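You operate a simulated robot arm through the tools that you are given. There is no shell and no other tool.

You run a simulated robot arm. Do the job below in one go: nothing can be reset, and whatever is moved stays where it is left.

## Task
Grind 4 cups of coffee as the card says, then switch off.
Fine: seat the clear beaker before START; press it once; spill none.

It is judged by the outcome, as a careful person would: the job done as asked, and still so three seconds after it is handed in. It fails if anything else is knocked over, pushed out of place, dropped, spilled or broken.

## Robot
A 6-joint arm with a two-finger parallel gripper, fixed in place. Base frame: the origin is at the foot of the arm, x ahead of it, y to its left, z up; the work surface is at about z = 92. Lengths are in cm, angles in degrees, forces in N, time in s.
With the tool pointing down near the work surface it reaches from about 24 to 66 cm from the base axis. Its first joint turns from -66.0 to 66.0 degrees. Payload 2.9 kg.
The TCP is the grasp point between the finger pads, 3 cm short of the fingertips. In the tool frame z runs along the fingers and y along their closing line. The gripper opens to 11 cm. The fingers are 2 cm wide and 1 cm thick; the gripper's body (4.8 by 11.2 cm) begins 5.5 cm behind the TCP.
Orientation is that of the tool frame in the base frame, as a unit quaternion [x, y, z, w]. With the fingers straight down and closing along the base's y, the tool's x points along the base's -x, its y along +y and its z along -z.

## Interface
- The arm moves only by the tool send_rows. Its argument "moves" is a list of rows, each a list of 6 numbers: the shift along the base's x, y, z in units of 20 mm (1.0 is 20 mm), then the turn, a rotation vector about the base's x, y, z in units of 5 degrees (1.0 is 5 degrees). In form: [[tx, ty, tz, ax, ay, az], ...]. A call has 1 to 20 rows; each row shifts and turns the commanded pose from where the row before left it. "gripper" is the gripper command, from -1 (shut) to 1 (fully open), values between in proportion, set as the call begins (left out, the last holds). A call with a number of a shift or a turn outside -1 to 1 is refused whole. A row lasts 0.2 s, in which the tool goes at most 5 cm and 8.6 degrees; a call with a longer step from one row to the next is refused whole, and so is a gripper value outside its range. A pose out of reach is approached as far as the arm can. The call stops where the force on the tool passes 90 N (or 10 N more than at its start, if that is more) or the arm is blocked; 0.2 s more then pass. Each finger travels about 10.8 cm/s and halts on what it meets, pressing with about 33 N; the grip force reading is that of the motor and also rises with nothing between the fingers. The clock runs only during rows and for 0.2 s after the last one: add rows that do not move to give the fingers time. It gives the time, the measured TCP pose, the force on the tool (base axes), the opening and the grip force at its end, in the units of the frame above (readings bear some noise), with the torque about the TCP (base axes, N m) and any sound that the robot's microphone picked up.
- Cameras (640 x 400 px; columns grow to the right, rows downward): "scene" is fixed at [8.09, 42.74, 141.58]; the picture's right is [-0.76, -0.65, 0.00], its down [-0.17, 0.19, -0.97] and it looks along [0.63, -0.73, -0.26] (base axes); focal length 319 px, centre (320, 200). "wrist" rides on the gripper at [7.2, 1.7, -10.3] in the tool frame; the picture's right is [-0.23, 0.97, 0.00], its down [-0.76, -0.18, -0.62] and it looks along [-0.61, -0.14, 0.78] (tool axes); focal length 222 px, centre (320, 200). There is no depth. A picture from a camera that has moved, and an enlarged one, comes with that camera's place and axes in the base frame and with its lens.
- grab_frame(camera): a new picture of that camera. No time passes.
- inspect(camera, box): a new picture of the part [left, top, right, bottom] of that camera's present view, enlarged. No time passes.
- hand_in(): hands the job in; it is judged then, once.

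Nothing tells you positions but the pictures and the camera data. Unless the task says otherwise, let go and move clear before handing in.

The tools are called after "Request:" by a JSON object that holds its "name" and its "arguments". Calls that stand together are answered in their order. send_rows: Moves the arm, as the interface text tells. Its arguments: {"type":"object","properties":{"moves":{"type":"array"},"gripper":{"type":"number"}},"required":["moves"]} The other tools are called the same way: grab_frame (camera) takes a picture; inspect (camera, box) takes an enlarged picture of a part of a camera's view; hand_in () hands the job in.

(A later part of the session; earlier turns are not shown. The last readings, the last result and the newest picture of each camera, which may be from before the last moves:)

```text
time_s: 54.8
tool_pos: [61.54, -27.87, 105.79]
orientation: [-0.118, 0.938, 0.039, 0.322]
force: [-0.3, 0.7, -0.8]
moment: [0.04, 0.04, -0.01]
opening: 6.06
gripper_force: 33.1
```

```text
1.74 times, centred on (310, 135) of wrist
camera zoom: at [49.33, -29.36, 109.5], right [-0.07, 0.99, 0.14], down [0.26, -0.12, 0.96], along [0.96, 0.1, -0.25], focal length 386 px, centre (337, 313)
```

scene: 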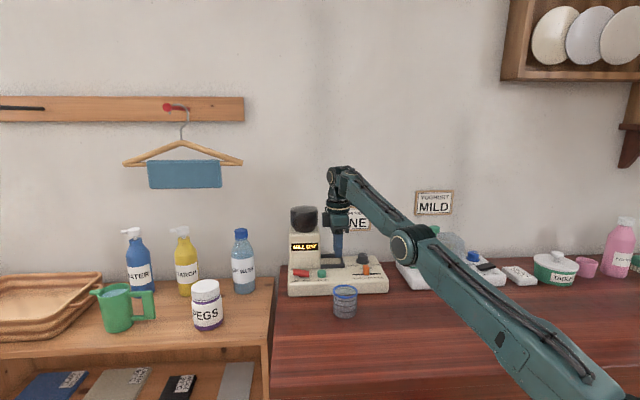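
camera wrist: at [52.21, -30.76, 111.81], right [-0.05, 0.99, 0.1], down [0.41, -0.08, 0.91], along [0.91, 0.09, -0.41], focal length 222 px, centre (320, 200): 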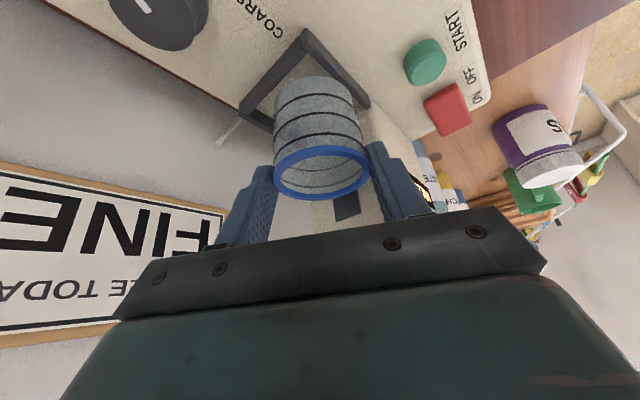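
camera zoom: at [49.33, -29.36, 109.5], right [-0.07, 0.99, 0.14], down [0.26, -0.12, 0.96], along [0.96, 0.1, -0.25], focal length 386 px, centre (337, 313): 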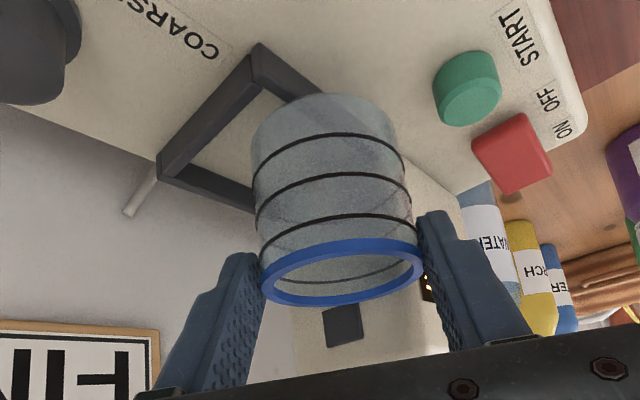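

All is clear so far. I'll go the remaining 3.7 cm to the holder centre.

Request:
{"name": "send_rows", "arguments": {"moves": [[0.47, -0.4, 0, 0, 0, 0], [0.47, -0.4, 0, 0, 0, 0], [0.47, -0.4, 0, 0, 0, 0], [0, 0, 0, 0, 0, 0]]}}

Request:
{"name": "inspect", "arguments": {"camera": "scene", "box": [310, 225, 370, 280]}}

Request:
{"name": "inspect", "arguments": {"camera": "wrist", "box": [180, 20, 440, 250]}}

```text
time_s: 55.8
tool_pos: [64.2, -30.41, 105.67]
orientation: [-0.118, 0.939, 0.039, 0.322]
force: [0.0, -0.5, -1.1]
moment: [-0.01, 0.04, 0.02]
opening: 6.06
gripper_force: 33.3
```

```text
7.27 times, centred on (340, 252) of scene
camera zoom: at [8.09, 42.74, 141.58], right [-0.76, -0.65, 0.0], down [-0.17, 0.19, -0.97], along [0.63, -0.73, -0.26], focal length 2320 px, centre (174, -182)
```

zoom: 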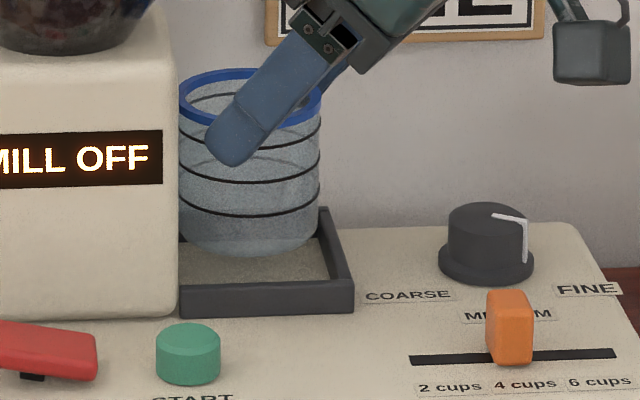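

```text
1.74 times, centred on (310, 135) of wrist
camera zoom: at [52.09, -31.81, 109.49], right [-0.07, 0.99, 0.14], down [0.26, -0.12, 0.96], along [0.96, 0.1, -0.25], focal length 386 px, centre (337, 313)
```

zoom: 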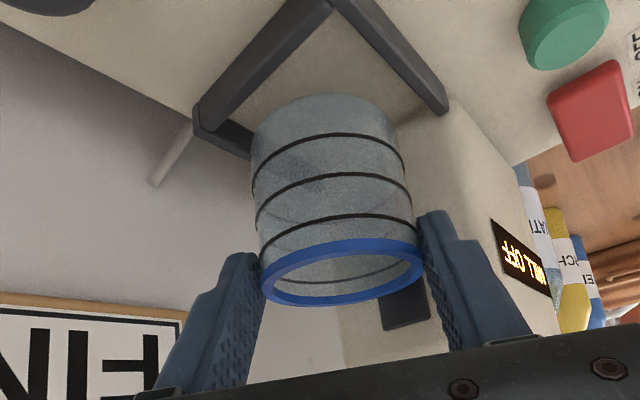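

The beaker is over the holder with small margins. I'll nudge it about 2 mm back and lower it until its base is level with the holder's top edge, then check.

Request:
{"name": "send_rows", "arguments": {"moves": [[0.09, -0.055, 0, 0, 0, 0], [0, 0, -0.3, 0, 0, 0], [0, 0, -0.3, 0, 0, 0], [0, 0, -0.1, 0, 0, 0], [0, 0, 0, 0, 0, 0]]}}

Request:
{"name": "inspect", "arguments": {"camera": "scene", "box": [310, 225, 370, 280]}}

Request:
{"name": "inspect", "arguments": {"camera": "wrist", "box": [220, 10, 400, 170]}}

```text
time_s: 57.0
tool_pos: [64.53, -30.47, 104.66]
orientation: [-0.12, 0.937, 0.038, 0.325]
force: [-2.0, 0.1, 21.9]
moment: [-0.21, -0.79, -0.12]
opening: 6.04
gripper_force: 32.9
```

```text
7.27 times, centred on (340, 252) of scene
camera zoom: at [8.04, 42.76, 141.57], right [-0.76, -0.65, 0.0], down [-0.17, 0.19, -0.97], along [0.63, -0.73, -0.26], focal length 2320 px, centre (174, -182)
```

zoom: 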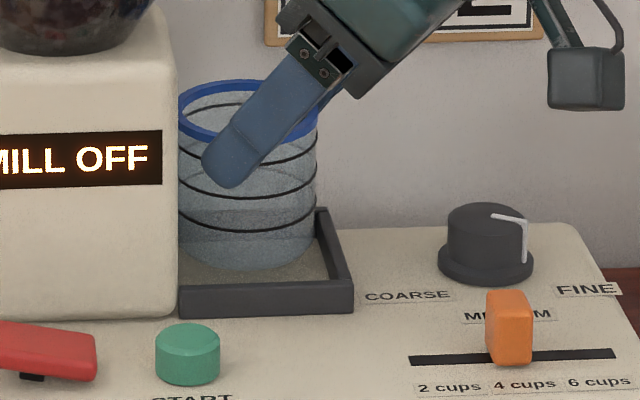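

```text
2.50 times, centred on (310, 90) of wrist
camera zoom: at [52.28, -31.87, 108.36], right [-0.07, 0.99, 0.13], down [0.25, -0.11, 0.96], along [0.97, 0.1, -0.24], focal length 555 px, centre (345, 475)
```

zoom: 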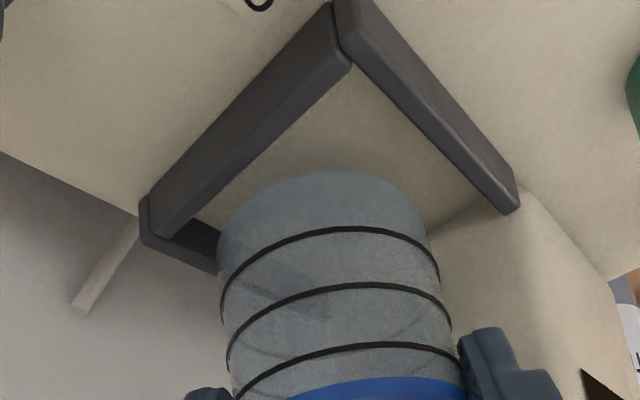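

The base touched the back wall of the holder; the torque reading points to its rear edge. I'll lift, move 5 mm forward and look again.

Request:
{"name": "send_rows", "arguments": {"moves": [[0, 0, 0.4, 0, 0, 0], [0, 0, 0.2, 0, 0, 0], [-0.175, 0.18, 0, 0, 0, 0], [0, 0, 0, 0, 0, 0]]}}

Request:
{"name": "inspect", "arguments": {"camera": "scene", "box": [310, 225, 370, 280]}}

Request:
{"name": "inspect", "arguments": {"camera": "wrist", "box": [220, 10, 400, 170]}}

```text
time_s: 58.0
tool_pos: [64.05, -30.1, 105.46]
orientation: [-0.119, 0.939, 0.04, 0.321]
force: [0.6, -0.3, -0.3]
moment: [0.01, -0.01, -0.02]
opening: 6.04
gripper_force: 33.0
```

```text
7.27 times, centred on (340, 252) of scene
camera zoom: at [8.09, 42.74, 141.58], right [-0.76, -0.65, 0.0], down [-0.17, 0.19, -0.97], along [0.63, -0.73, -0.26], focal length 2320 px, centre (174, -182)
```

zoom: 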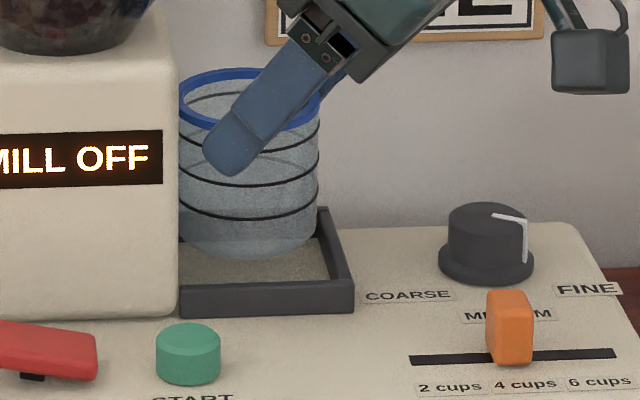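

```text
2.50 times, centred on (310, 90) of wrist
camera zoom: at [51.93, -31.45, 109.26], right [-0.07, 0.99, 0.14], down [0.26, -0.12, 0.96], along [0.96, 0.1, -0.25], focal length 555 px, centre (345, 475)
```

zoom: 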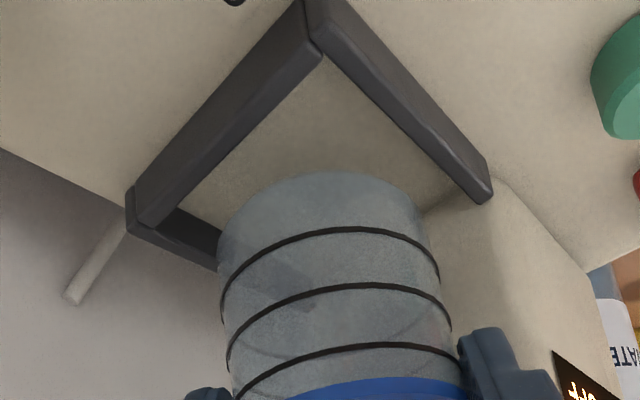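

I'll zoom in to check whether the beaker hangs level and where its base sits relative to the holder.

Request:
{"name": "inspect", "arguments": {"camera": "scene", "box": [325, 230, 365, 268]}}

Request:
{"name": "inspect", "arguments": {"camera": "wrist", "box": [190, 0, 450, 260]}}

```text
10.53 times, centred on (345, 249) of scene
camera zoom: at [8.09, 42.74, 141.58], right [-0.76, -0.65, 0.0], down [-0.17, 0.19, -0.97], along [0.63, -0.73, -0.26], focal length 3358 px, centre (57, -316)
```

zoom: 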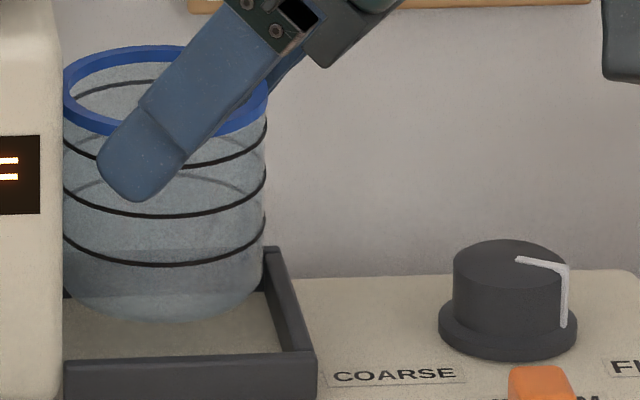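

```text
1.54 times, centred on (320, 130) of wrist
camera zoom: at [51.93, -31.45, 109.26], right [-0.07, 0.99, 0.14], down [0.26, -0.12, 0.96], along [0.96, 0.1, -0.25], focal length 342 px, centre (320, 308)
```

zoom: 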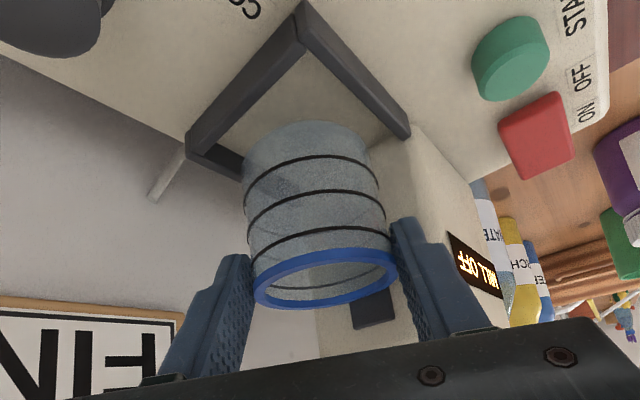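

The beaker hangs level. It needs about 1 mm more towards the tower and now looks centred front to back. I'll lower it again slowly.

Request:
{"name": "send_rows", "arguments": {"moves": [[0.036, 0.035, 0, 0, 0, 0], [0, 0, -0.3, 0, 0, 0], [0, 0, -0.2, 0, 0, 0], [0, 0, -0.1, 0, 0, 0], [0, 0, -0.1, 0, 0, 0]]}}

Request:
{"name": "inspect", "arguments": {"camera": "scene", "box": [325, 230, 365, 268]}}

Request:
{"name": "inspect", "arguments": {"camera": "wrist", "box": [190, 0, 450, 260]}}

```text
time_s: 59.2
tool_pos: [64.21, -29.97, 104.69]
orientation: [-0.119, 0.937, 0.037, 0.326]
force: [-6.4, -0.8, 22.0]
moment: [-0.29, -0.56, -0.08]
opening: 6.05
gripper_force: 32.9
```

```text
10.53 times, centred on (345, 249) of scene
camera zoom: at [8.02, 42.76, 141.57], right [-0.76, -0.65, 0.0], down [-0.17, 0.19, -0.97], along [0.63, -0.73, -0.26], focal length 3358 px, centre (57, -316)
```

zoom: 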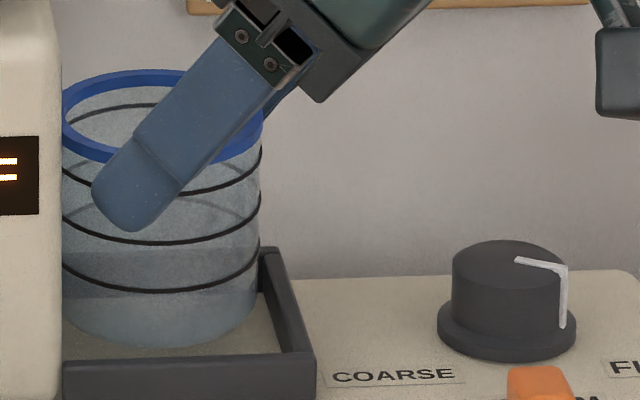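

```text
1.54 times, centred on (320, 130) of wrist
camera zoom: at [52.01, -31.4, 108.24], right [-0.07, 0.99, 0.13], down [0.25, -0.11, 0.96], along [0.97, 0.1, -0.24], focal length 342 px, centre (320, 308)
```

zoom: 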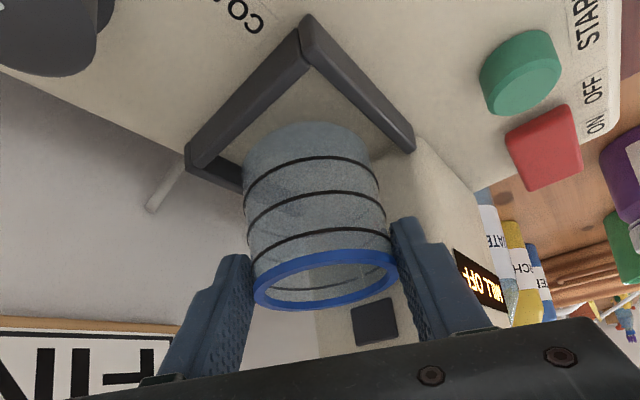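

It touched the rear wall again at the same place, with more room at the front than at the back. I'll lift slightly, move 4 mm forward and retry.

Request:
{"name": "send_rows", "arguments": {"moves": [[0, 0, 0.5, 0, 0, 0], [-0.14, 0.143, 0, 0, 0, 0], [0, 0, 0, 0, 0, 0], [0, 0, -0.35, 0, 0, 0], [0, 0, -0.1, 0, 0, 0], [0, 0, 0, 0, 0, 0]]}}

Request:
{"name": "inspect", "arguments": {"camera": "scene", "box": [325, 230, 365, 268]}}

Request:
{"name": "inspect", "arguments": {"camera": "wrist", "box": [210, 0, 410, 160]}}

```text
time_s: 60.6
tool_pos: [63.95, -29.68, 104.26]
orientation: [-0.119, 0.939, 0.04, 0.321]
force: [0.8, 0.5, -1.8]
moment: [0.0, 0.03, 0.05]
opening: 6.05
gripper_force: 33.1
```

```text
10.53 times, centred on (345, 249) of scene
camera zoom: at [8.09, 42.74, 141.58], right [-0.76, -0.65, 0.0], down [-0.17, 0.19, -0.97], along [0.63, -0.73, -0.26], focal length 3358 px, centre (57, -316)
```

zoom: 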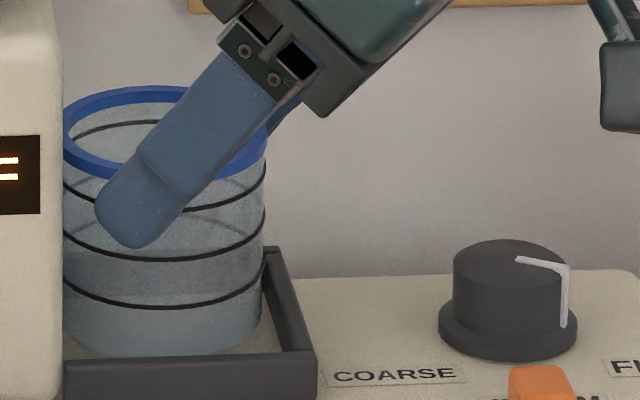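

```text
2.50 times, centred on (310, 80) of wrist
camera zoom: at [51.72, -31.11, 107.99], right [-0.07, 0.99, 0.14], down [0.26, -0.12, 0.96], along [0.96, 0.1, -0.25], focal length 555 px, centre (345, 500)
```

zoom: 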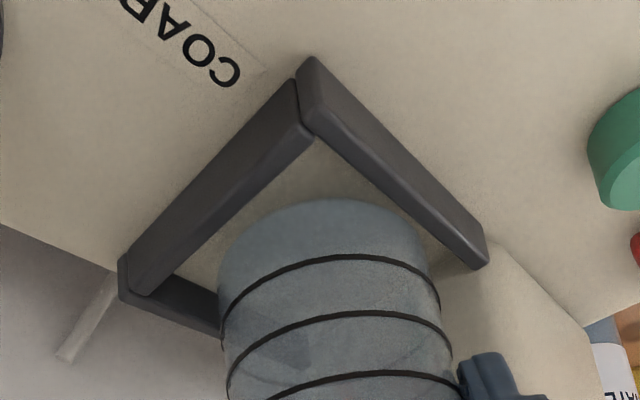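

No contact this time: the base is now entering the holder. I'll keep lowering in small steps.

Request:
{"name": "send_rows", "arguments": {"moves": [[0, 0, -0.1, 0, 0, 0], [0, 0, -0.1, 0, 0, 0], [0, 0, -0.05, 0, 0, 0]]}}

Request:
{"name": "inspect", "arguments": {"camera": "scene", "box": [325, 230, 365, 268]}}

Request:
{"name": "inspect", "arguments": {"camera": "wrist", "box": [210, 0, 410, 160]}}

```text
time_s: 61.4
tool_pos: [63.89, -29.76, 103.77]
orientation: [-0.119, 0.939, 0.04, 0.321]
force: [0.0, -1.1, -0.5]
moment: [0.0, 0.03, 0.04]
opening: 6.04
gripper_force: 32.9
```

```text
10.53 times, centred on (345, 249) of scene
camera zoom: at [8.09, 42.74, 141.58], right [-0.76, -0.65, 0.0], down [-0.17, 0.19, -0.97], along [0.63, -0.73, -0.26], focal length 3358 px, centre (57, -316)
```

zoom: 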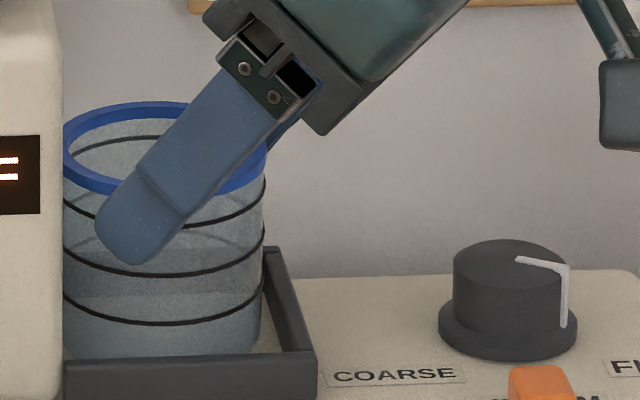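

```text
2.50 times, centred on (310, 80) of wrist
camera zoom: at [51.71, -31.11, 107.48], right [-0.07, 0.99, 0.14], down [0.26, -0.12, 0.96], along [0.96, 0.1, -0.25], focal length 555 px, centre (345, 500)
```

zoom: 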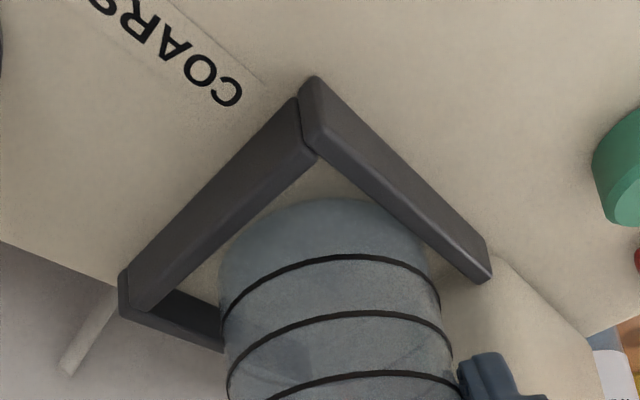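

The base is inside the holder walls. I'll continue down towards the plate.

Request:
{"name": "send_rows", "arguments": {"moves": [[0, 0, -0.1, 0, 0, 0], [0, 0, -0.1, 0, 0, 0], [0, 0, -0.05, 0, 0, 0]]}}

Request:
{"name": "send_rows", "arguments": {"moves": [[0, 0, -0.06, 0, 0, 0], [0, 0, -0.04, 0, 0, 0]]}}

Request:
{"name": "inspect", "arguments": {"camera": "scene", "box": [325, 230, 365, 268]}}

Request:
{"name": "inspect", "arguments": {"camera": "wrist", "box": [210, 0, 410, 160]}}

```text
time_s: 62.2
tool_pos: [63.89, -29.69, 103.38]
orientation: [-0.118, 0.939, 0.039, 0.321]
force: [-1.7, -0.9, 4.9]
moment: [0.13, 0.13, -0.01]
opening: 6.02
gripper_force: 33.6
```

```text
time_s: 62.8
tool_pos: [63.91, -29.76, 103.31]
orientation: [-0.119, 0.938, 0.038, 0.324]
force: [1.3, -0.9, 14.2]
moment: [0.09, 0.02, -0.03]
opening: 6.02
gripper_force: 33.5
```

```text
10.53 times, centred on (345, 249) of scene
camera zoom: at [8.07, 42.75, 141.57], right [-0.76, -0.65, 0.0], down [-0.17, 0.19, -0.97], along [0.63, -0.73, -0.26], focal length 3358 px, centre (57, -316)
```

zoom: 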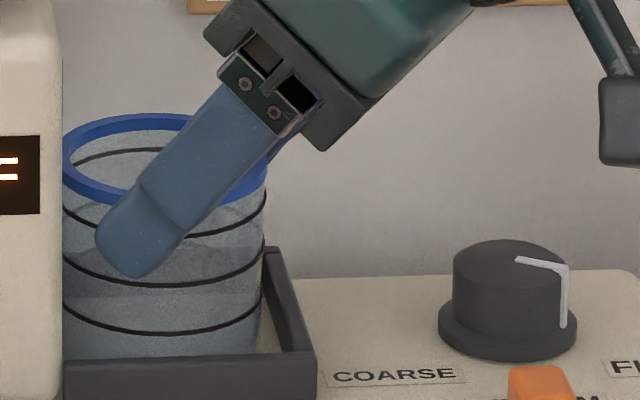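

```text
2.50 times, centred on (310, 80) of wrist
camera zoom: at [51.72, -31.16, 106.99], right [-0.07, 0.99, 0.13], down [0.25, -0.11, 0.96], along [0.97, 0.1, -0.24], focal length 555 px, centre (345, 500)
```

zoom: 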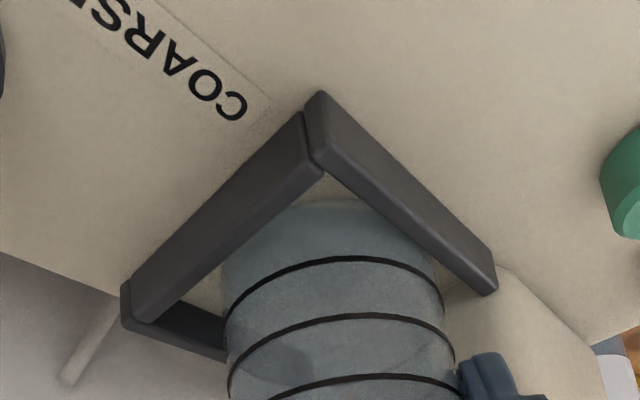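

The base is resting on the plate inside the holder. I'll open the fingers a little, keeping clear of the tower, and check that the beaker stands.

Request:
{"name": "send_rows", "arguments": {"moves": [[0, 0, 0.03, 0, 0, 0], [0, 0, 0, 0, 0, 0], [0, 0, 0, 0, 0, 0]], "gripper": 0.28}}

Request:
{"name": "inspect", "arguments": {"camera": "scene", "box": [325, 230, 365, 268]}}

Request:
{"name": "inspect", "arguments": {"camera": "wrist", "box": [190, 0, 450, 260]}}

```text
time_s: 63.6
tool_pos: [63.92, -29.91, 103.21]
orientation: [-0.118, 0.939, 0.04, 0.321]
force: [-0.6, -0.4, -0.9]
moment: [0.03, -0.05, 0.01]
opening: 7.04
gripper_force: 0.1
```

```text
10.53 times, centred on (345, 249) of scene
camera zoom: at [8.09, 42.74, 141.58], right [-0.76, -0.65, 0.0], down [-0.17, 0.19, -0.97], along [0.63, -0.73, -0.26], focal length 3358 px, centre (57, -316)
```

zoom: 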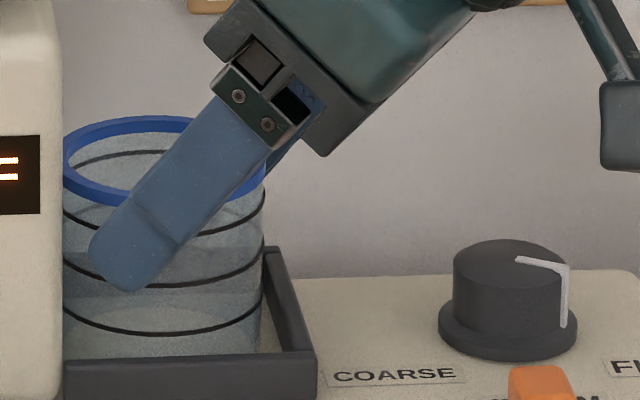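

```text
1.54 times, centred on (320, 130) of wrist
camera zoom: at [51.69, -31.14, 106.86], right [-0.07, 0.99, 0.14], down [0.26, -0.12, 0.96], along [0.96, 0.1, -0.25], focal length 342 px, centre (320, 308)
```

zoom: 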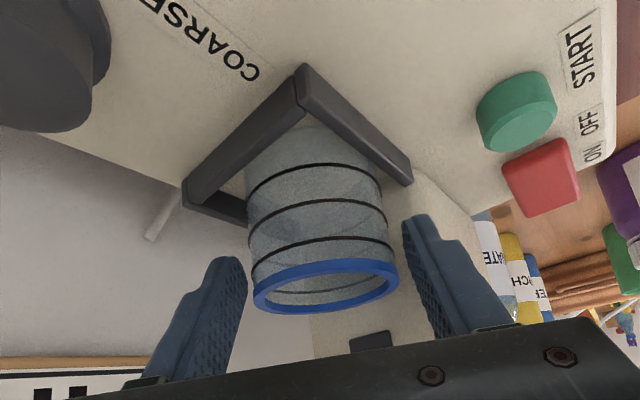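

The beaker stands in the holder. I'll withdraw along the tool's own axis, up and away from the tower, and inspect the seating.

Request:
{"name": "send_rows", "arguments": {"moves": [[-0.3, -0.076, 0.39, 0, 0, 0], [-0.6, -0.152, 0.79, 0, 0, 0], [-0.6, -0.152, 0.79, 0, 0, 0], [-0.6, -0.152, 0.79, 0, 0, 0], [-0.9, 0.3, 0.2, 0, 0, 0], [-0.9, 0.3, 0, 0, 0, 0]]}}

Request:
{"name": "inspect", "arguments": {"camera": "scene", "box": [280, 200, 400, 300]}}

Request:
{"name": "inspect", "arguments": {"camera": "scene", "box": [325, 230, 365, 268]}}

Request:
{"name": "grab_frame", "arguments": {"camera": "wrist"}}

```text
time_s: 65.0
tool_pos: [56.11, -29.61, 109.14]
orientation: [-0.119, 0.939, 0.04, 0.321]
force: [-0.1, 0.4, 0.5]
moment: [0.01, -0.01, 0.02]
opening: 7.02
gripper_force: 0.1
```

```text
4.00 times, centred on (340, 250) of scene
camera zoom: at [8.09, 42.74, 141.58], right [-0.76, -0.65, 0.0], down [-0.17, 0.19, -0.97], along [0.63, -0.73, -0.26], focal length 1276 px, centre (240, 0)
```

zoom: 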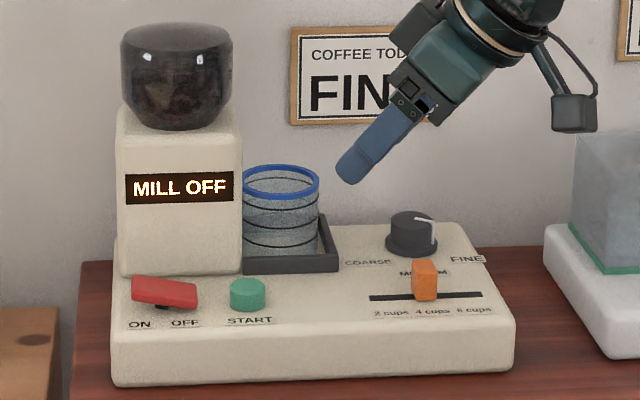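

```text
10.53 times, centred on (345, 249) of scene
camera zoom: at [8.09, 42.74, 141.58], right [-0.76, -0.65, 0.0], down [-0.17, 0.19, -0.97], along [0.63, -0.73, -0.26], focal length 3358 px, centre (57, -316)
```

zoom: 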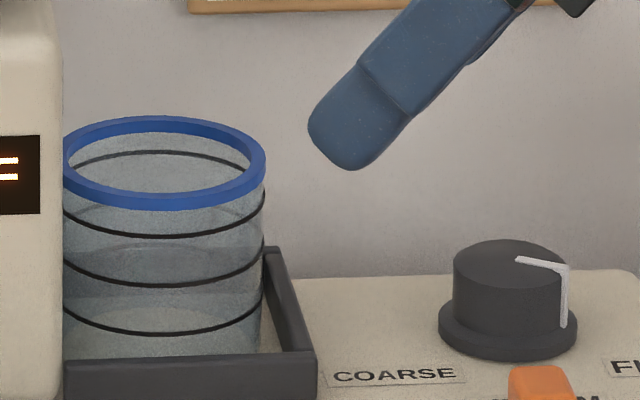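

```text
taken
camera wrist: at [43.91, -30.94, 112.8], right [-0.07, 0.99, 0.14], down [0.26, -0.12, 0.96], along [0.96, 0.1, -0.25], focal length 222 px, centre (320, 200)
```

wrist: 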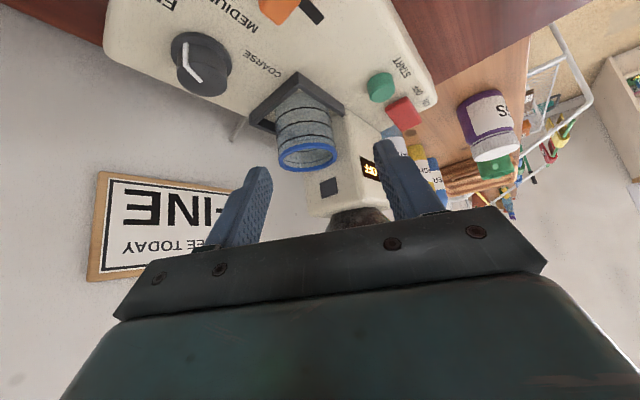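

The beaker is seated level in the holder. Next is the red switch, centred near (66.9, -17.1), with its raised ON end near (67.8, -15.9). I'll close the fingers, turn the tool to a 28° tilt pointing at the switch and stage above its ON end.

Request:
{"name": "send_rows", "arguments": {"moves": [[-0.26, 0.95, 0, 0, 0, 0], [-0.26, 0.95, 0, 0, 0, 0], [-0.26, 0.95, -0.1, 0, 0, -0.943], [-0.26, 0.95, -0.1, 0, 0, -0.943], [0, 0, 0, 0, 0, -0.943], [0, 0, 0, 0, 0, -0.943], [0, 0, 0, 0, 0, -0.943], [0, 0, 0, 0, 0, -0.943], [0, 0, 0, 0.242, 0.97, 0], [0, 0, 0, 0.242, 0.97, 0], [0.85, 0.45, -0.2, 0, 0, 0], [0.85, 0.45, -0.2, 0, 0, 0], [0.85, 0.45, -0.2, 0, 0, 0], [0.85, 0.45, -0.2, 0, 0, 0], [0.85, 0.45, -0.2, 0, 0, 0], [0.85, 0.45, -0.2, 0, 0, 0]], "gripper": -1}}

Request:
{"name": "inspect", "arguments": {"camera": "scene", "box": [280, 210, 380, 295]}}

Request:
{"name": "grab_frame", "arguments": {"camera": "wrist"}}

```text
time_s: 68.4
tool_pos: [64.11, -16.52, 106.25]
orientation: [0.117, 0.964, -0.03, 0.238]
force: [0.5, -0.3, 1.3]
moment: [-0.01, 0.01, -0.02]
opening: 0.0
gripper_force: 32.9
```

```text
4.71 times, centred on (330, 252) of scene
camera zoom: at [8.09, 42.74, 141.58], right [-0.76, -0.65, 0.0], down [-0.17, 0.19, -0.97], along [0.63, -0.73, -0.26], focal length 1501 px, centre (273, -47)
```

zoom: 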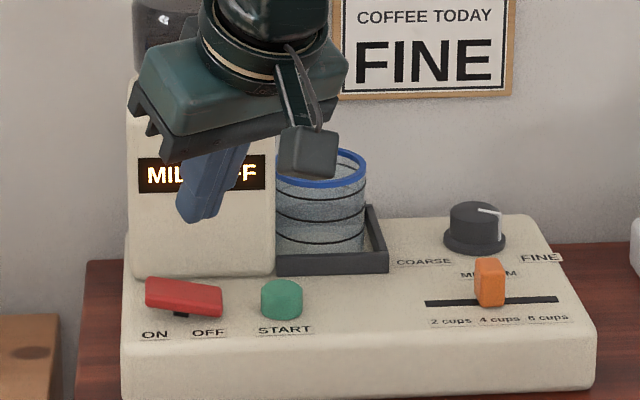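

```text
taken
camera wrist: at [53.68, -12.29, 112.0], right [0.43, 0.9, 0.1], down [0.33, -0.26, 0.91], along [0.84, -0.35, -0.41], focal length 222 px, centre (320, 200)
```

wrist: 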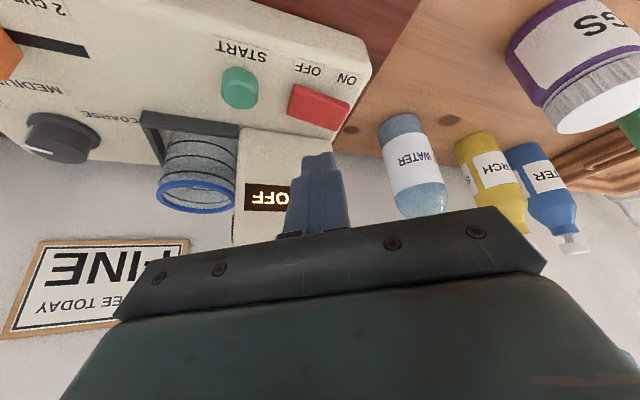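

The tool is staged in front of the tower, above the switch. I'll move the tips over the ON end and lower to just above it.

Request:
{"name": "send_rows", "arguments": {"moves": [[0.615, 0.18, 0, 0, 0, 0], [0.615, 0.18, 0, 0, 0, 0], [0, 0, -0.6, 0, 0, 0], [0, 0, -0.6, 0, 0, 0], [0, 0, -0.5, 0, 0, 0]]}}

Request:
{"name": "inspect", "arguments": {"camera": "scene", "box": [285, 230, 345, 290]}}

Request:
{"name": "inspect", "arguments": {"camera": "wrist", "box": [220, 60, 420, 220]}}

```text
time_s: 69.6
tool_pos: [66.7, -15.92, 102.7]
orientation: [0.118, 0.964, -0.03, 0.238]
force: [0.0, -0.8, 0.9]
moment: [0.01, 0.0, 0.02]
opening: 0.0
gripper_force: 32.5
```

```text
6.67 times, centred on (315, 260) of scene
camera zoom: at [8.09, 42.74, 141.58], right [-0.76, -0.65, 0.0], down [-0.17, 0.19, -0.97], along [0.63, -0.73, -0.26], focal length 2127 px, centre (353, -200)
```

zoom: 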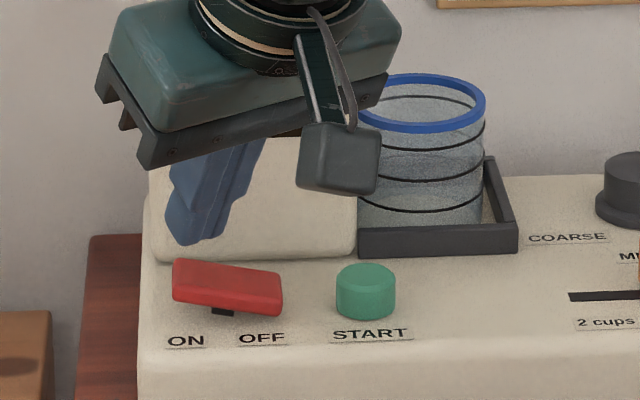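

```text
2.50 times, centred on (320, 140) of wrist
camera zoom: at [56.12, -11.61, 108.6], right [0.43, 0.9, 0.1], down [0.33, -0.26, 0.91], along [0.84, -0.35, -0.41], focal length 555 px, centre (320, 350)
```

zoom: 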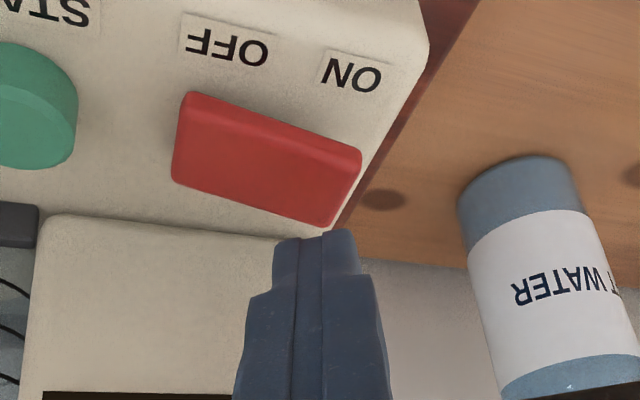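

The tips line up with the ON end. I'll press down in small steps and watch the force and the display.

Request:
{"name": "send_rows", "arguments": {"moves": [[0, 0, -0.3, 0, 0, 0], [0, 0, -0.2, 0, 0, 0], [0, 0, -0.1, 0, 0, 0]]}}

Request:
{"name": "inspect", "arguments": {"camera": "scene", "box": [285, 230, 345, 290]}}

Request:
{"name": "inspect", "arguments": {"camera": "wrist", "box": [220, 60, 420, 220]}}

```text
time_s: 70.4
tool_pos: [66.7, -15.8, 101.58]
orientation: [0.117, 0.963, -0.03, 0.241]
force: [1.9, 0.4, 0.6]
moment: [0.02, -0.06, 0.01]
opening: 0.0
gripper_force: 32.7
```

```text
6.67 times, centred on (315, 260) of scene
camera zoom: at [8.09, 42.74, 141.58], right [-0.76, -0.65, 0.0], down [-0.17, 0.19, -0.97], along [0.63, -0.73, -0.26], focal length 2127 px, centre (353, -200)
```

zoom: 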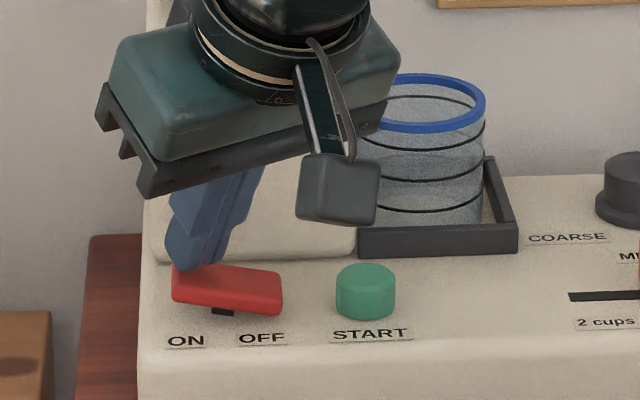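

```text
2.50 times, centred on (320, 140) of wrist
camera zoom: at [56.1, -11.55, 107.41], right [0.43, 0.9, 0.1], down [0.33, -0.26, 0.91], along [0.84, -0.35, -0.41], focal length 555 px, centre (320, 350)
```

zoom: 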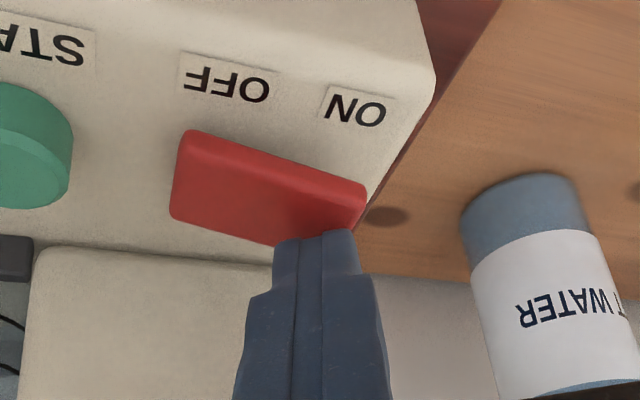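

Contact is just starting. I'll press further in small steps.

Request:
{"name": "send_rows", "arguments": {"moves": [[-0.05, 0.05, -0.1, 0, 0, 0], [0, 0, -0.1, 0, 0, 0], [0, 0, -0.1, 0, 0, 0]]}}

Request:
{"name": "inspect", "arguments": {"camera": "scene", "box": [285, 230, 345, 290]}}

```text
time_s: 71.2
tool_pos: [66.7, -15.68, 101.22]
orientation: [0.117, 0.963, -0.03, 0.239]
force: [0.3, 2.3, 7.5]
moment: [-0.03, -0.05, 0.01]
opening: 0.0
gripper_force: 32.8
```

```text
6.67 times, centred on (315, 260) of scene
camera zoom: at [8.07, 42.75, 141.57], right [-0.76, -0.65, 0.0], down [-0.17, 0.19, -0.97], along [0.63, -0.73, -0.26], focal length 2127 px, centre (353, -200)
```

zoom: 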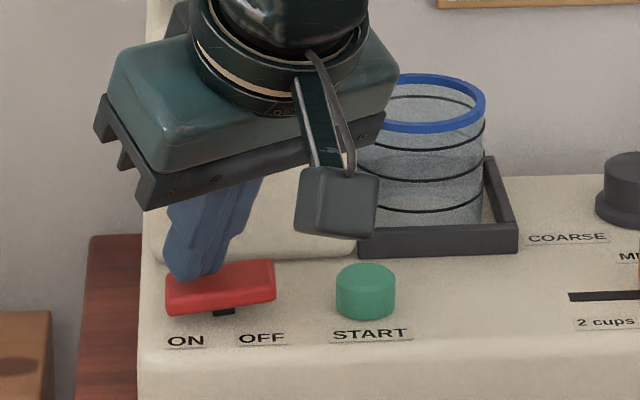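

The switch has flipped to ON. I'll lift off and read the display.

Request:
{"name": "send_rows", "arguments": {"moves": [[0, 0, 0.5, 0, 0, 0], [-0.4, 0.1, 0.8, 0, 0, 0], [-0.9, -0.3, 0.6, 0, 0, 0], [-0.9, -0.6, 0.4, 0, 0, 0]]}}

Request:
{"name": "inspect", "arguments": {"camera": "scene", "box": [280, 200, 400, 300]}}

Request:
{"name": "grab_frame", "arguments": {"camera": "wrist"}}

```text
time_s: 72.2
tool_pos: [62.13, -17.36, 105.55]
orientation: [0.118, 0.963, -0.03, 0.239]
force: [-0.4, 0.8, 0.6]
moment: [-0.02, 0.01, -0.02]
opening: 0.01
gripper_force: 33.0
```

```text
4.00 times, centred on (340, 250) of scene
camera zoom: at [8.09, 42.74, 141.58], right [-0.76, -0.65, 0.0], down [-0.17, 0.19, -0.97], along [0.63, -0.73, -0.26], focal length 1276 px, centre (240, 0)
```

zoom: 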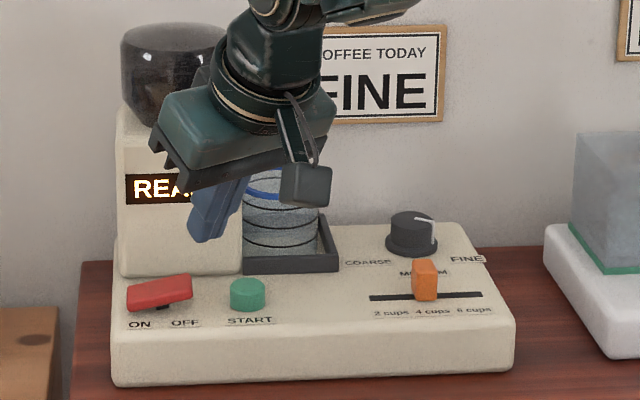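

```text
taken
camera wrist: at [51.6, -13.07, 111.37], right [0.43, 0.9, 0.1], down [0.33, -0.26, 0.91], along [0.84, -0.36, -0.41], focal length 222 px, centre (320, 200)
```

wrist: 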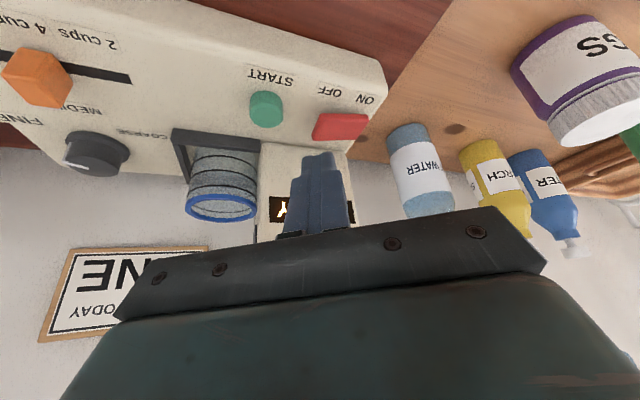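

The display reads something like READY. I'll back off to see it in full and recheck the settings before START.

Request:
{"name": "send_rows", "arguments": {"moves": [[-0.9, -0.6, 0.2, 0, 0, 0], [-0.9, -0.9, 0.2, 0, 0, 0], [-0.9, -0.9, 0.2, 0, 0, 0], [-0.9, -0.9, 0.2, 0, 0, 0]]}}

Request:
{"name": "inspect", "arguments": {"camera": "scene", "box": [280, 220, 400, 300]}}

Request:
{"name": "inspect", "arguments": {"camera": "scene", "box": [350, 245, 385, 285]}}

Request:
{"name": "inspect", "arguments": {"camera": "scene", "box": [325, 230, 365, 268]}}

Request:
{"name": "grab_frame", "arguments": {"camera": "wrist"}}

```text
time_s: 73.2
tool_pos: [55.02, -23.8, 107.22]
orientation: [0.117, 0.964, -0.03, 0.238]
force: [-0.2, 0.1, 0.2]
moment: [0.0, -0.02, 0.01]
opening: 0.01
gripper_force: 33.0
```

```text
5.00 times, centred on (340, 260) of scene
camera zoom: at [8.09, 42.74, 141.58], right [-0.76, -0.65, 0.0], down [-0.17, 0.19, -0.97], along [0.63, -0.73, -0.26], focal length 1595 px, centre (220, -100)
```

zoom: 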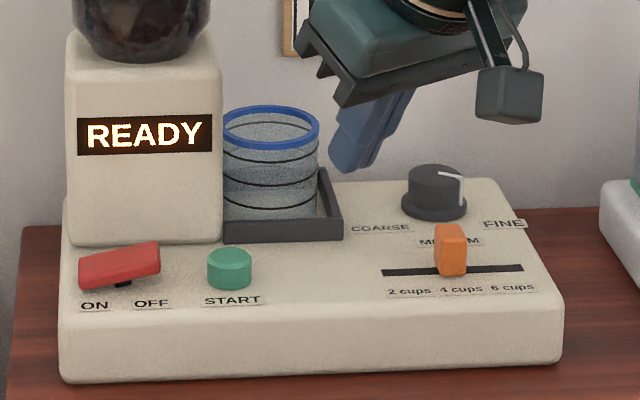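

```text
10.00 times, centred on (368, 265) of scene
camera zoom: at [8.09, 42.74, 141.58], right [-0.76, -0.65, 0.0], down [-0.17, 0.19, -0.97], along [0.63, -0.73, -0.26], focal length 3190 px, centre (-155, -450)
```

zoom: 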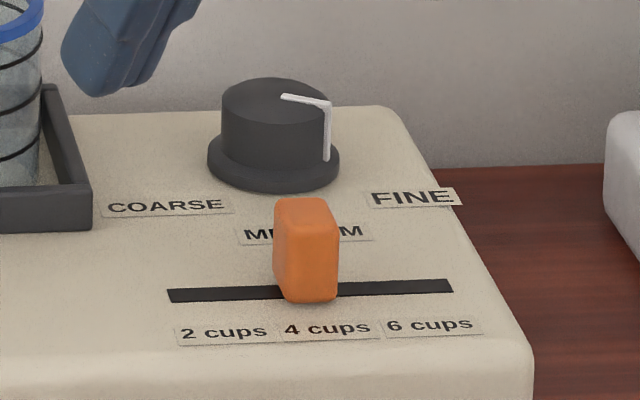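

```text
10.53 times, centred on (345, 249) of scene
camera zoom: at [8.09, 42.74, 141.58], right [-0.76, -0.65, 0.0], down [-0.17, 0.19, -0.97], along [0.63, -0.73, -0.26], focal length 3358 px, centre (57, -316)
```

zoom: 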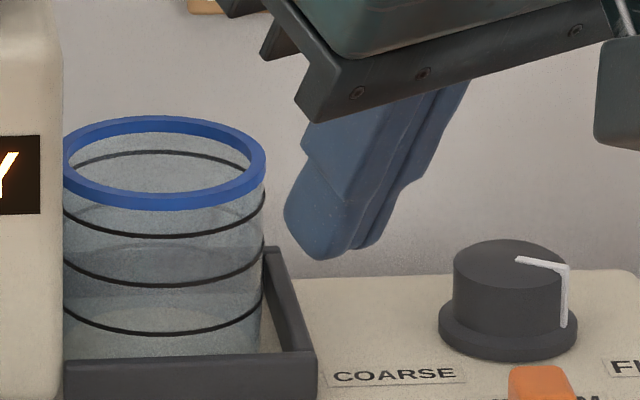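

```text
taken
camera wrist: at [44.39, -19.62, 113.07], right [0.43, 0.9, 0.1], down [0.33, -0.26, 0.91], along [0.84, -0.35, -0.41], focal length 222 px, centre (320, 200)
```

wrist: 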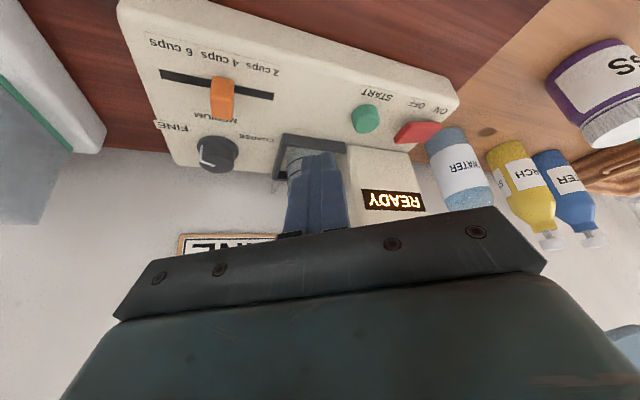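

The display reads READY, with the knob on FINE, the slider at 4 cups and the beaker seated. I'll move the closed fingertips over the START button at about (61.9, -20.7) and stop just above it.

Request:
{"name": "send_rows", "arguments": {"moves": [[0.76, 0.41, -0.25, 0, 0, 0], [0.76, 0.41, -0.25, 0, 0, 0], [0.76, 0.41, -0.25, 0, 0, 0], [0.76, 0.41, -0.25, 0, 0, 0], [0, 0, -0.6, 0, 0, 0], [0, 0, -0.6, 0, 0, 0]]}}

Request:
{"name": "inspect", "arguments": {"camera": "scene", "box": [285, 230, 345, 290]}}

Request:
{"name": "inspect", "arguments": {"camera": "wrist", "box": [220, 60, 420, 220]}}

```text
time_s: 74.6
tool_pos: [61.14, -20.82, 102.94]
orientation: [0.118, 0.964, -0.03, 0.237]
force: [-0.3, -0.3, -0.8]
moment: [0.03, -0.01, -0.03]
opening: 0.0
gripper_force: 32.8
```

```text
6.67 times, centred on (315, 260) of scene
camera zoom: at [8.09, 42.74, 141.58], right [-0.76, -0.65, 0.0], down [-0.17, 0.19, -0.97], along [0.63, -0.73, -0.26], focal length 2127 px, centre (353, -200)
```

zoom: 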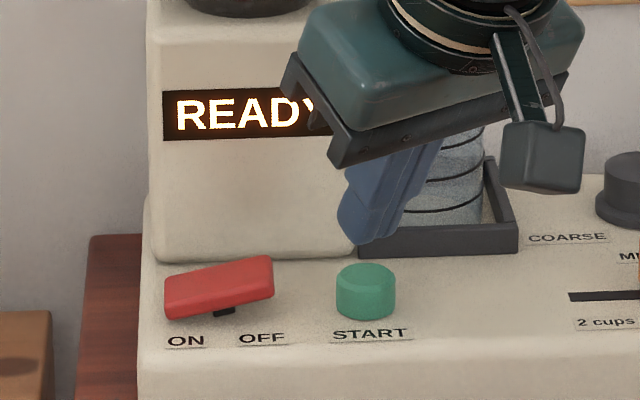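

```text
2.50 times, centred on (320, 140) of wrist
camera zoom: at [50.49, -16.42, 108.66], right [0.43, 0.9, 0.1], down [0.33, -0.26, 0.91], along [0.84, -0.35, -0.41], focal length 555 px, centre (320, 350)
```

zoom: 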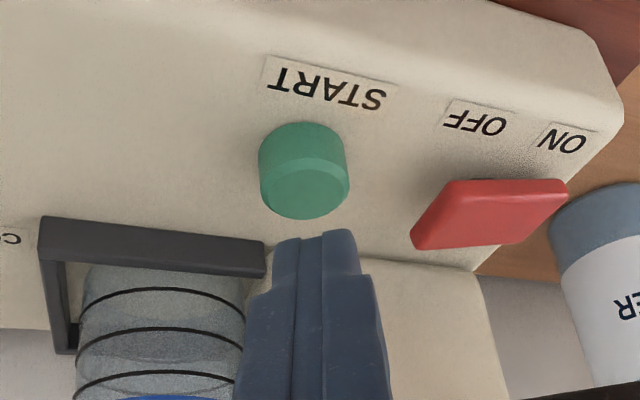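

The tips line up with the button. I'll lower to near contact, then press once.

Request:
{"name": "send_rows", "arguments": {"moves": [[-0.04, -0.08, -0.3, 0, 0, 0], [0, 0, -0.3, 0, 0, 0], [0, 0, -0.1, 0, 0, 0]]}}

Request:
{"name": "inspect", "arguments": {"camera": "scene", "box": [285, 230, 345, 290]}}

Request:
{"name": "inspect", "arguments": {"camera": "wrist", "box": [220, 60, 420, 220]}}

```text
time_s: 75.4
tool_pos: [61.01, -20.86, 101.46]
orientation: [0.117, 0.963, -0.03, 0.239]
force: [0.0, 0.3, -0.8]
moment: [0.01, 0.0, 0.0]
opening: 0.01
gripper_force: 33.2
```

```text
6.67 times, centred on (315, 260) of scene
camera zoom: at [8.09, 42.74, 141.58], right [-0.76, -0.65, 0.0], down [-0.17, 0.19, -0.97], along [0.63, -0.73, -0.26], focal length 2127 px, centre (353, -200)
```

zoom: 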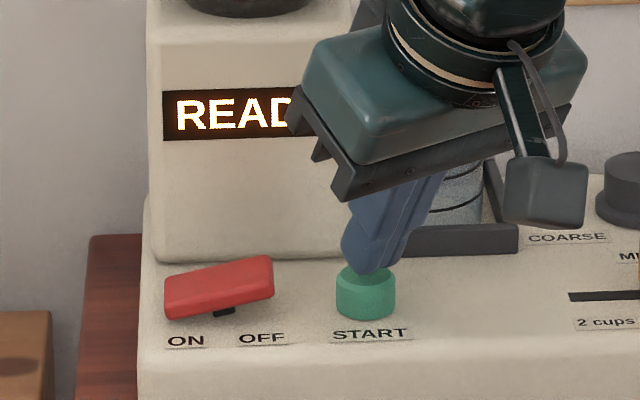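

```text
2.50 times, centred on (320, 140) of wrist
camera zoom: at [50.42, -16.57, 107.24], right [0.43, 0.9, 0.1], down [0.33, -0.26, 0.91], along [0.84, -0.35, -0.41], focal length 555 px, centre (320, 350)
```

zoom: 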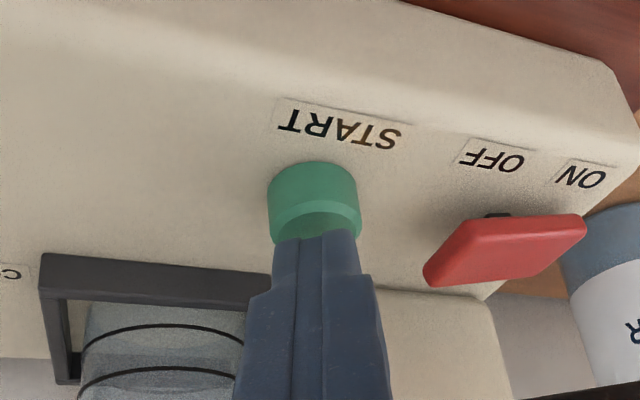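

The tips are just above the button and centred. I'll press down once, 6 mm in steps, and hold to read the state.

Request:
{"name": "send_rows", "arguments": {"moves": [[0, 0, -0.1, 0, 0, 0], [0, 0, -0.1, 0, 0, 0], [0, 0, -0.1, 0, 0, 0]]}}

Request:
{"name": "inspect", "arguments": {"camera": "scene", "box": [285, 230, 345, 290]}}

```text
time_s: 76.2
tool_pos: [60.92, -21.0, 100.93]
orientation: [0.117, 0.963, -0.029, 0.239]
force: [-0.4, -1.4, 1.2]
moment: [-0.04, -0.03, 0.04]
opening: 0.0
gripper_force: 33.0
```

```text
6.67 times, centred on (315, 260) of scene
camera zoom: at [8.09, 42.74, 141.58], right [-0.76, -0.65, 0.0], down [-0.17, 0.19, -0.97], along [0.63, -0.73, -0.26], focal length 2127 px, centre (353, -200)
```

zoom: 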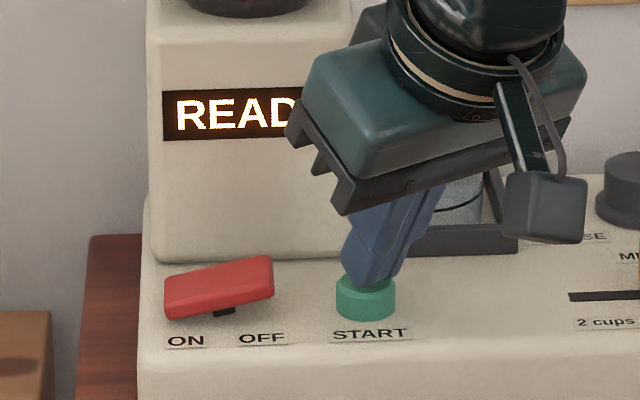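

The button is moving down but READY still shows. I'll keep pressing the same stroke a bit deeper.

Request:
{"name": "send_rows", "arguments": {"moves": [[0, 0, -0.1, 0, 0, 0], [0, 0, -0.08, 0, 0, 0]]}}

Request:
{"name": "inspect", "arguments": {"camera": "scene", "box": [285, 230, 345, 290]}}

```text
time_s: 76.8
tool_pos: [61.14, -20.81, 100.67]
orientation: [0.116, 0.963, -0.03, 0.24]
force: [-1.2, 0.7, 6.6]
moment: [0.0, 0.01, -0.03]
opening: 0.0
gripper_force: 33.1
heard: click
```

```text
6.67 times, centred on (315, 260) of scene
camera zoom: at [8.07, 42.74, 141.58], right [-0.76, -0.65, 0.0], down [-0.17, 0.19, -0.97], along [0.63, -0.73, -0.26], focal length 2127 px, centre (353, -200)
```

zoom: 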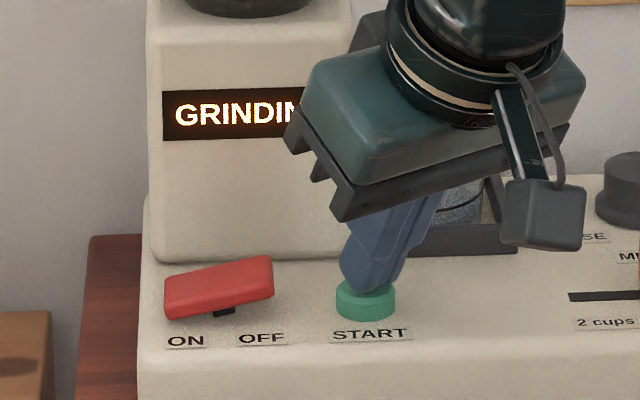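

A click was heard and the display shows GRINDING. I'll lift straight off the button and wait clear of it.

Request:
{"name": "send_rows", "arguments": {"moves": [[0, 0, 0.5, 0, 0, 0], [0, 0, 0.8, 0, 0, 0], [-0.5, 0.2, 0.6, 0, 0, 0], [-0.8, 0.2, 0.3, 0, 0, 0], [-0.8, 0, 0.2, 0, 0, 0]]}}

Request:
{"name": "inspect", "arguments": {"camera": "scene", "box": [280, 200, 400, 300]}}

```text
time_s: 78.0
tool_pos: [56.82, -20.03, 105.33]
orientation: [0.117, 0.963, -0.03, 0.239]
force: [0.5, 0.5, -0.4]
moment: [0.02, 0.01, 0.03]
opening: 0.0
gripper_force: 32.6
```

```text
4.00 times, centred on (340, 250) of scene
camera zoom: at [8.09, 42.74, 141.58], right [-0.76, -0.65, 0.0], down [-0.17, 0.19, -0.97], along [0.63, -0.73, -0.26], focal length 1276 px, centre (240, 0)
```

zoom: 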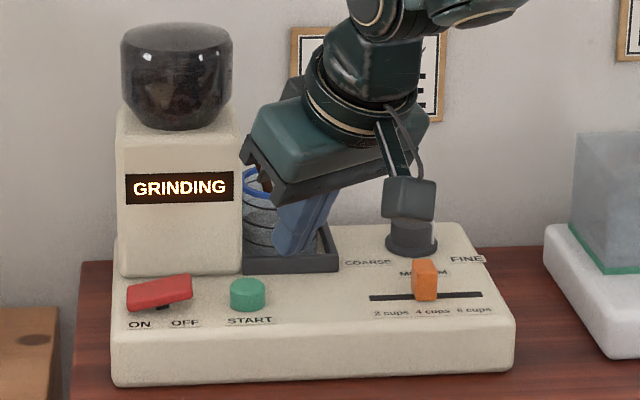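

Grinding is running. I'll wait and keep checking the display.

Request:
{"name": "send_rows", "arguments": {"moves": [[0, 0, 0, 0, 0, 0], [0, 0, 0, 0, 0, 0], [0, 0, 0, 0, 0, 0], [0, 0, 0, 0, 0, 0], [0, 0, 0, 0, 0, 0], [0, 0, 0, 0, 0, 0], [0, 0, 0, 0, 0, 0], [0, 0, 0, 0, 0, 0], [0, 0, 0, 0, 0, 0], [0, 0, 0, 0, 0, 0], [0, 0, 0, 0, 0, 0], [0, 0, 0, 0, 0, 0], [0, 0, 0, 0, 0, 0], [0, 0, 0, 0, 0, 0], [0, 0, 0, 0, 0, 0]]}}

Request:
{"name": "inspect", "arguments": {"camera": "scene", "box": [280, 200, 400, 300]}}

Request:
{"name": "grab_frame", "arguments": {"camera": "wrist"}}

```text
time_s: 81.2
tool_pos: [56.92, -20.09, 105.37]
orientation: [0.117, 0.964, -0.029, 0.238]
force: [-0.1, -0.2, 0.5]
moment: [0.03, -0.02, 0.0]
opening: 0.0
gripper_force: 32.5
```

```text
4.00 times, centred on (340, 250) of scene
camera zoom: at [8.09, 42.74, 141.58], right [-0.76, -0.65, 0.0], down [-0.17, 0.19, -0.97], along [0.63, -0.73, -0.26], focal length 1276 px, centre (240, 0)
```

zoom: 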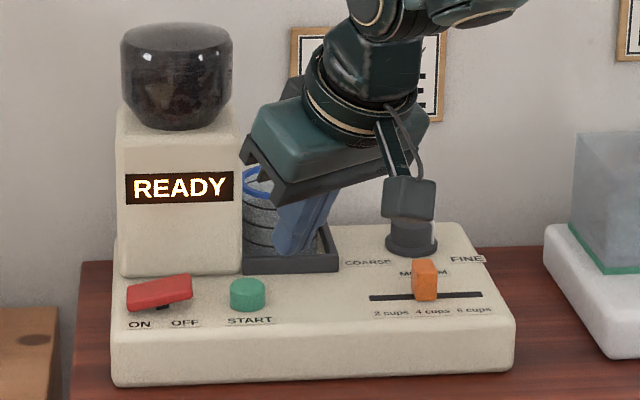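

```text
taken
camera wrist: at [46.18, -15.79, 111.11], right [0.43, 0.9, 0.1], down [0.33, -0.26, 0.91], along [0.84, -0.35, -0.41], focal length 222 px, centre (320, 200)
```

wrist: 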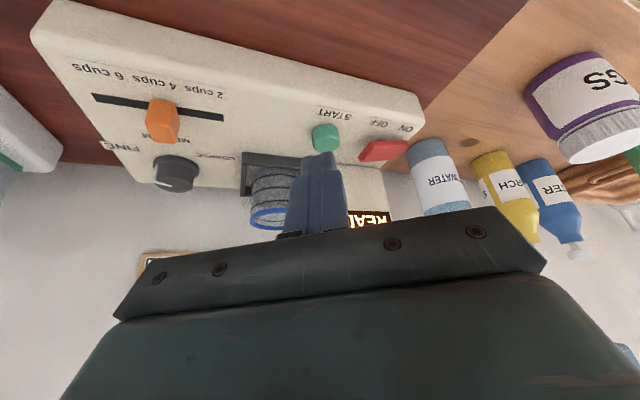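

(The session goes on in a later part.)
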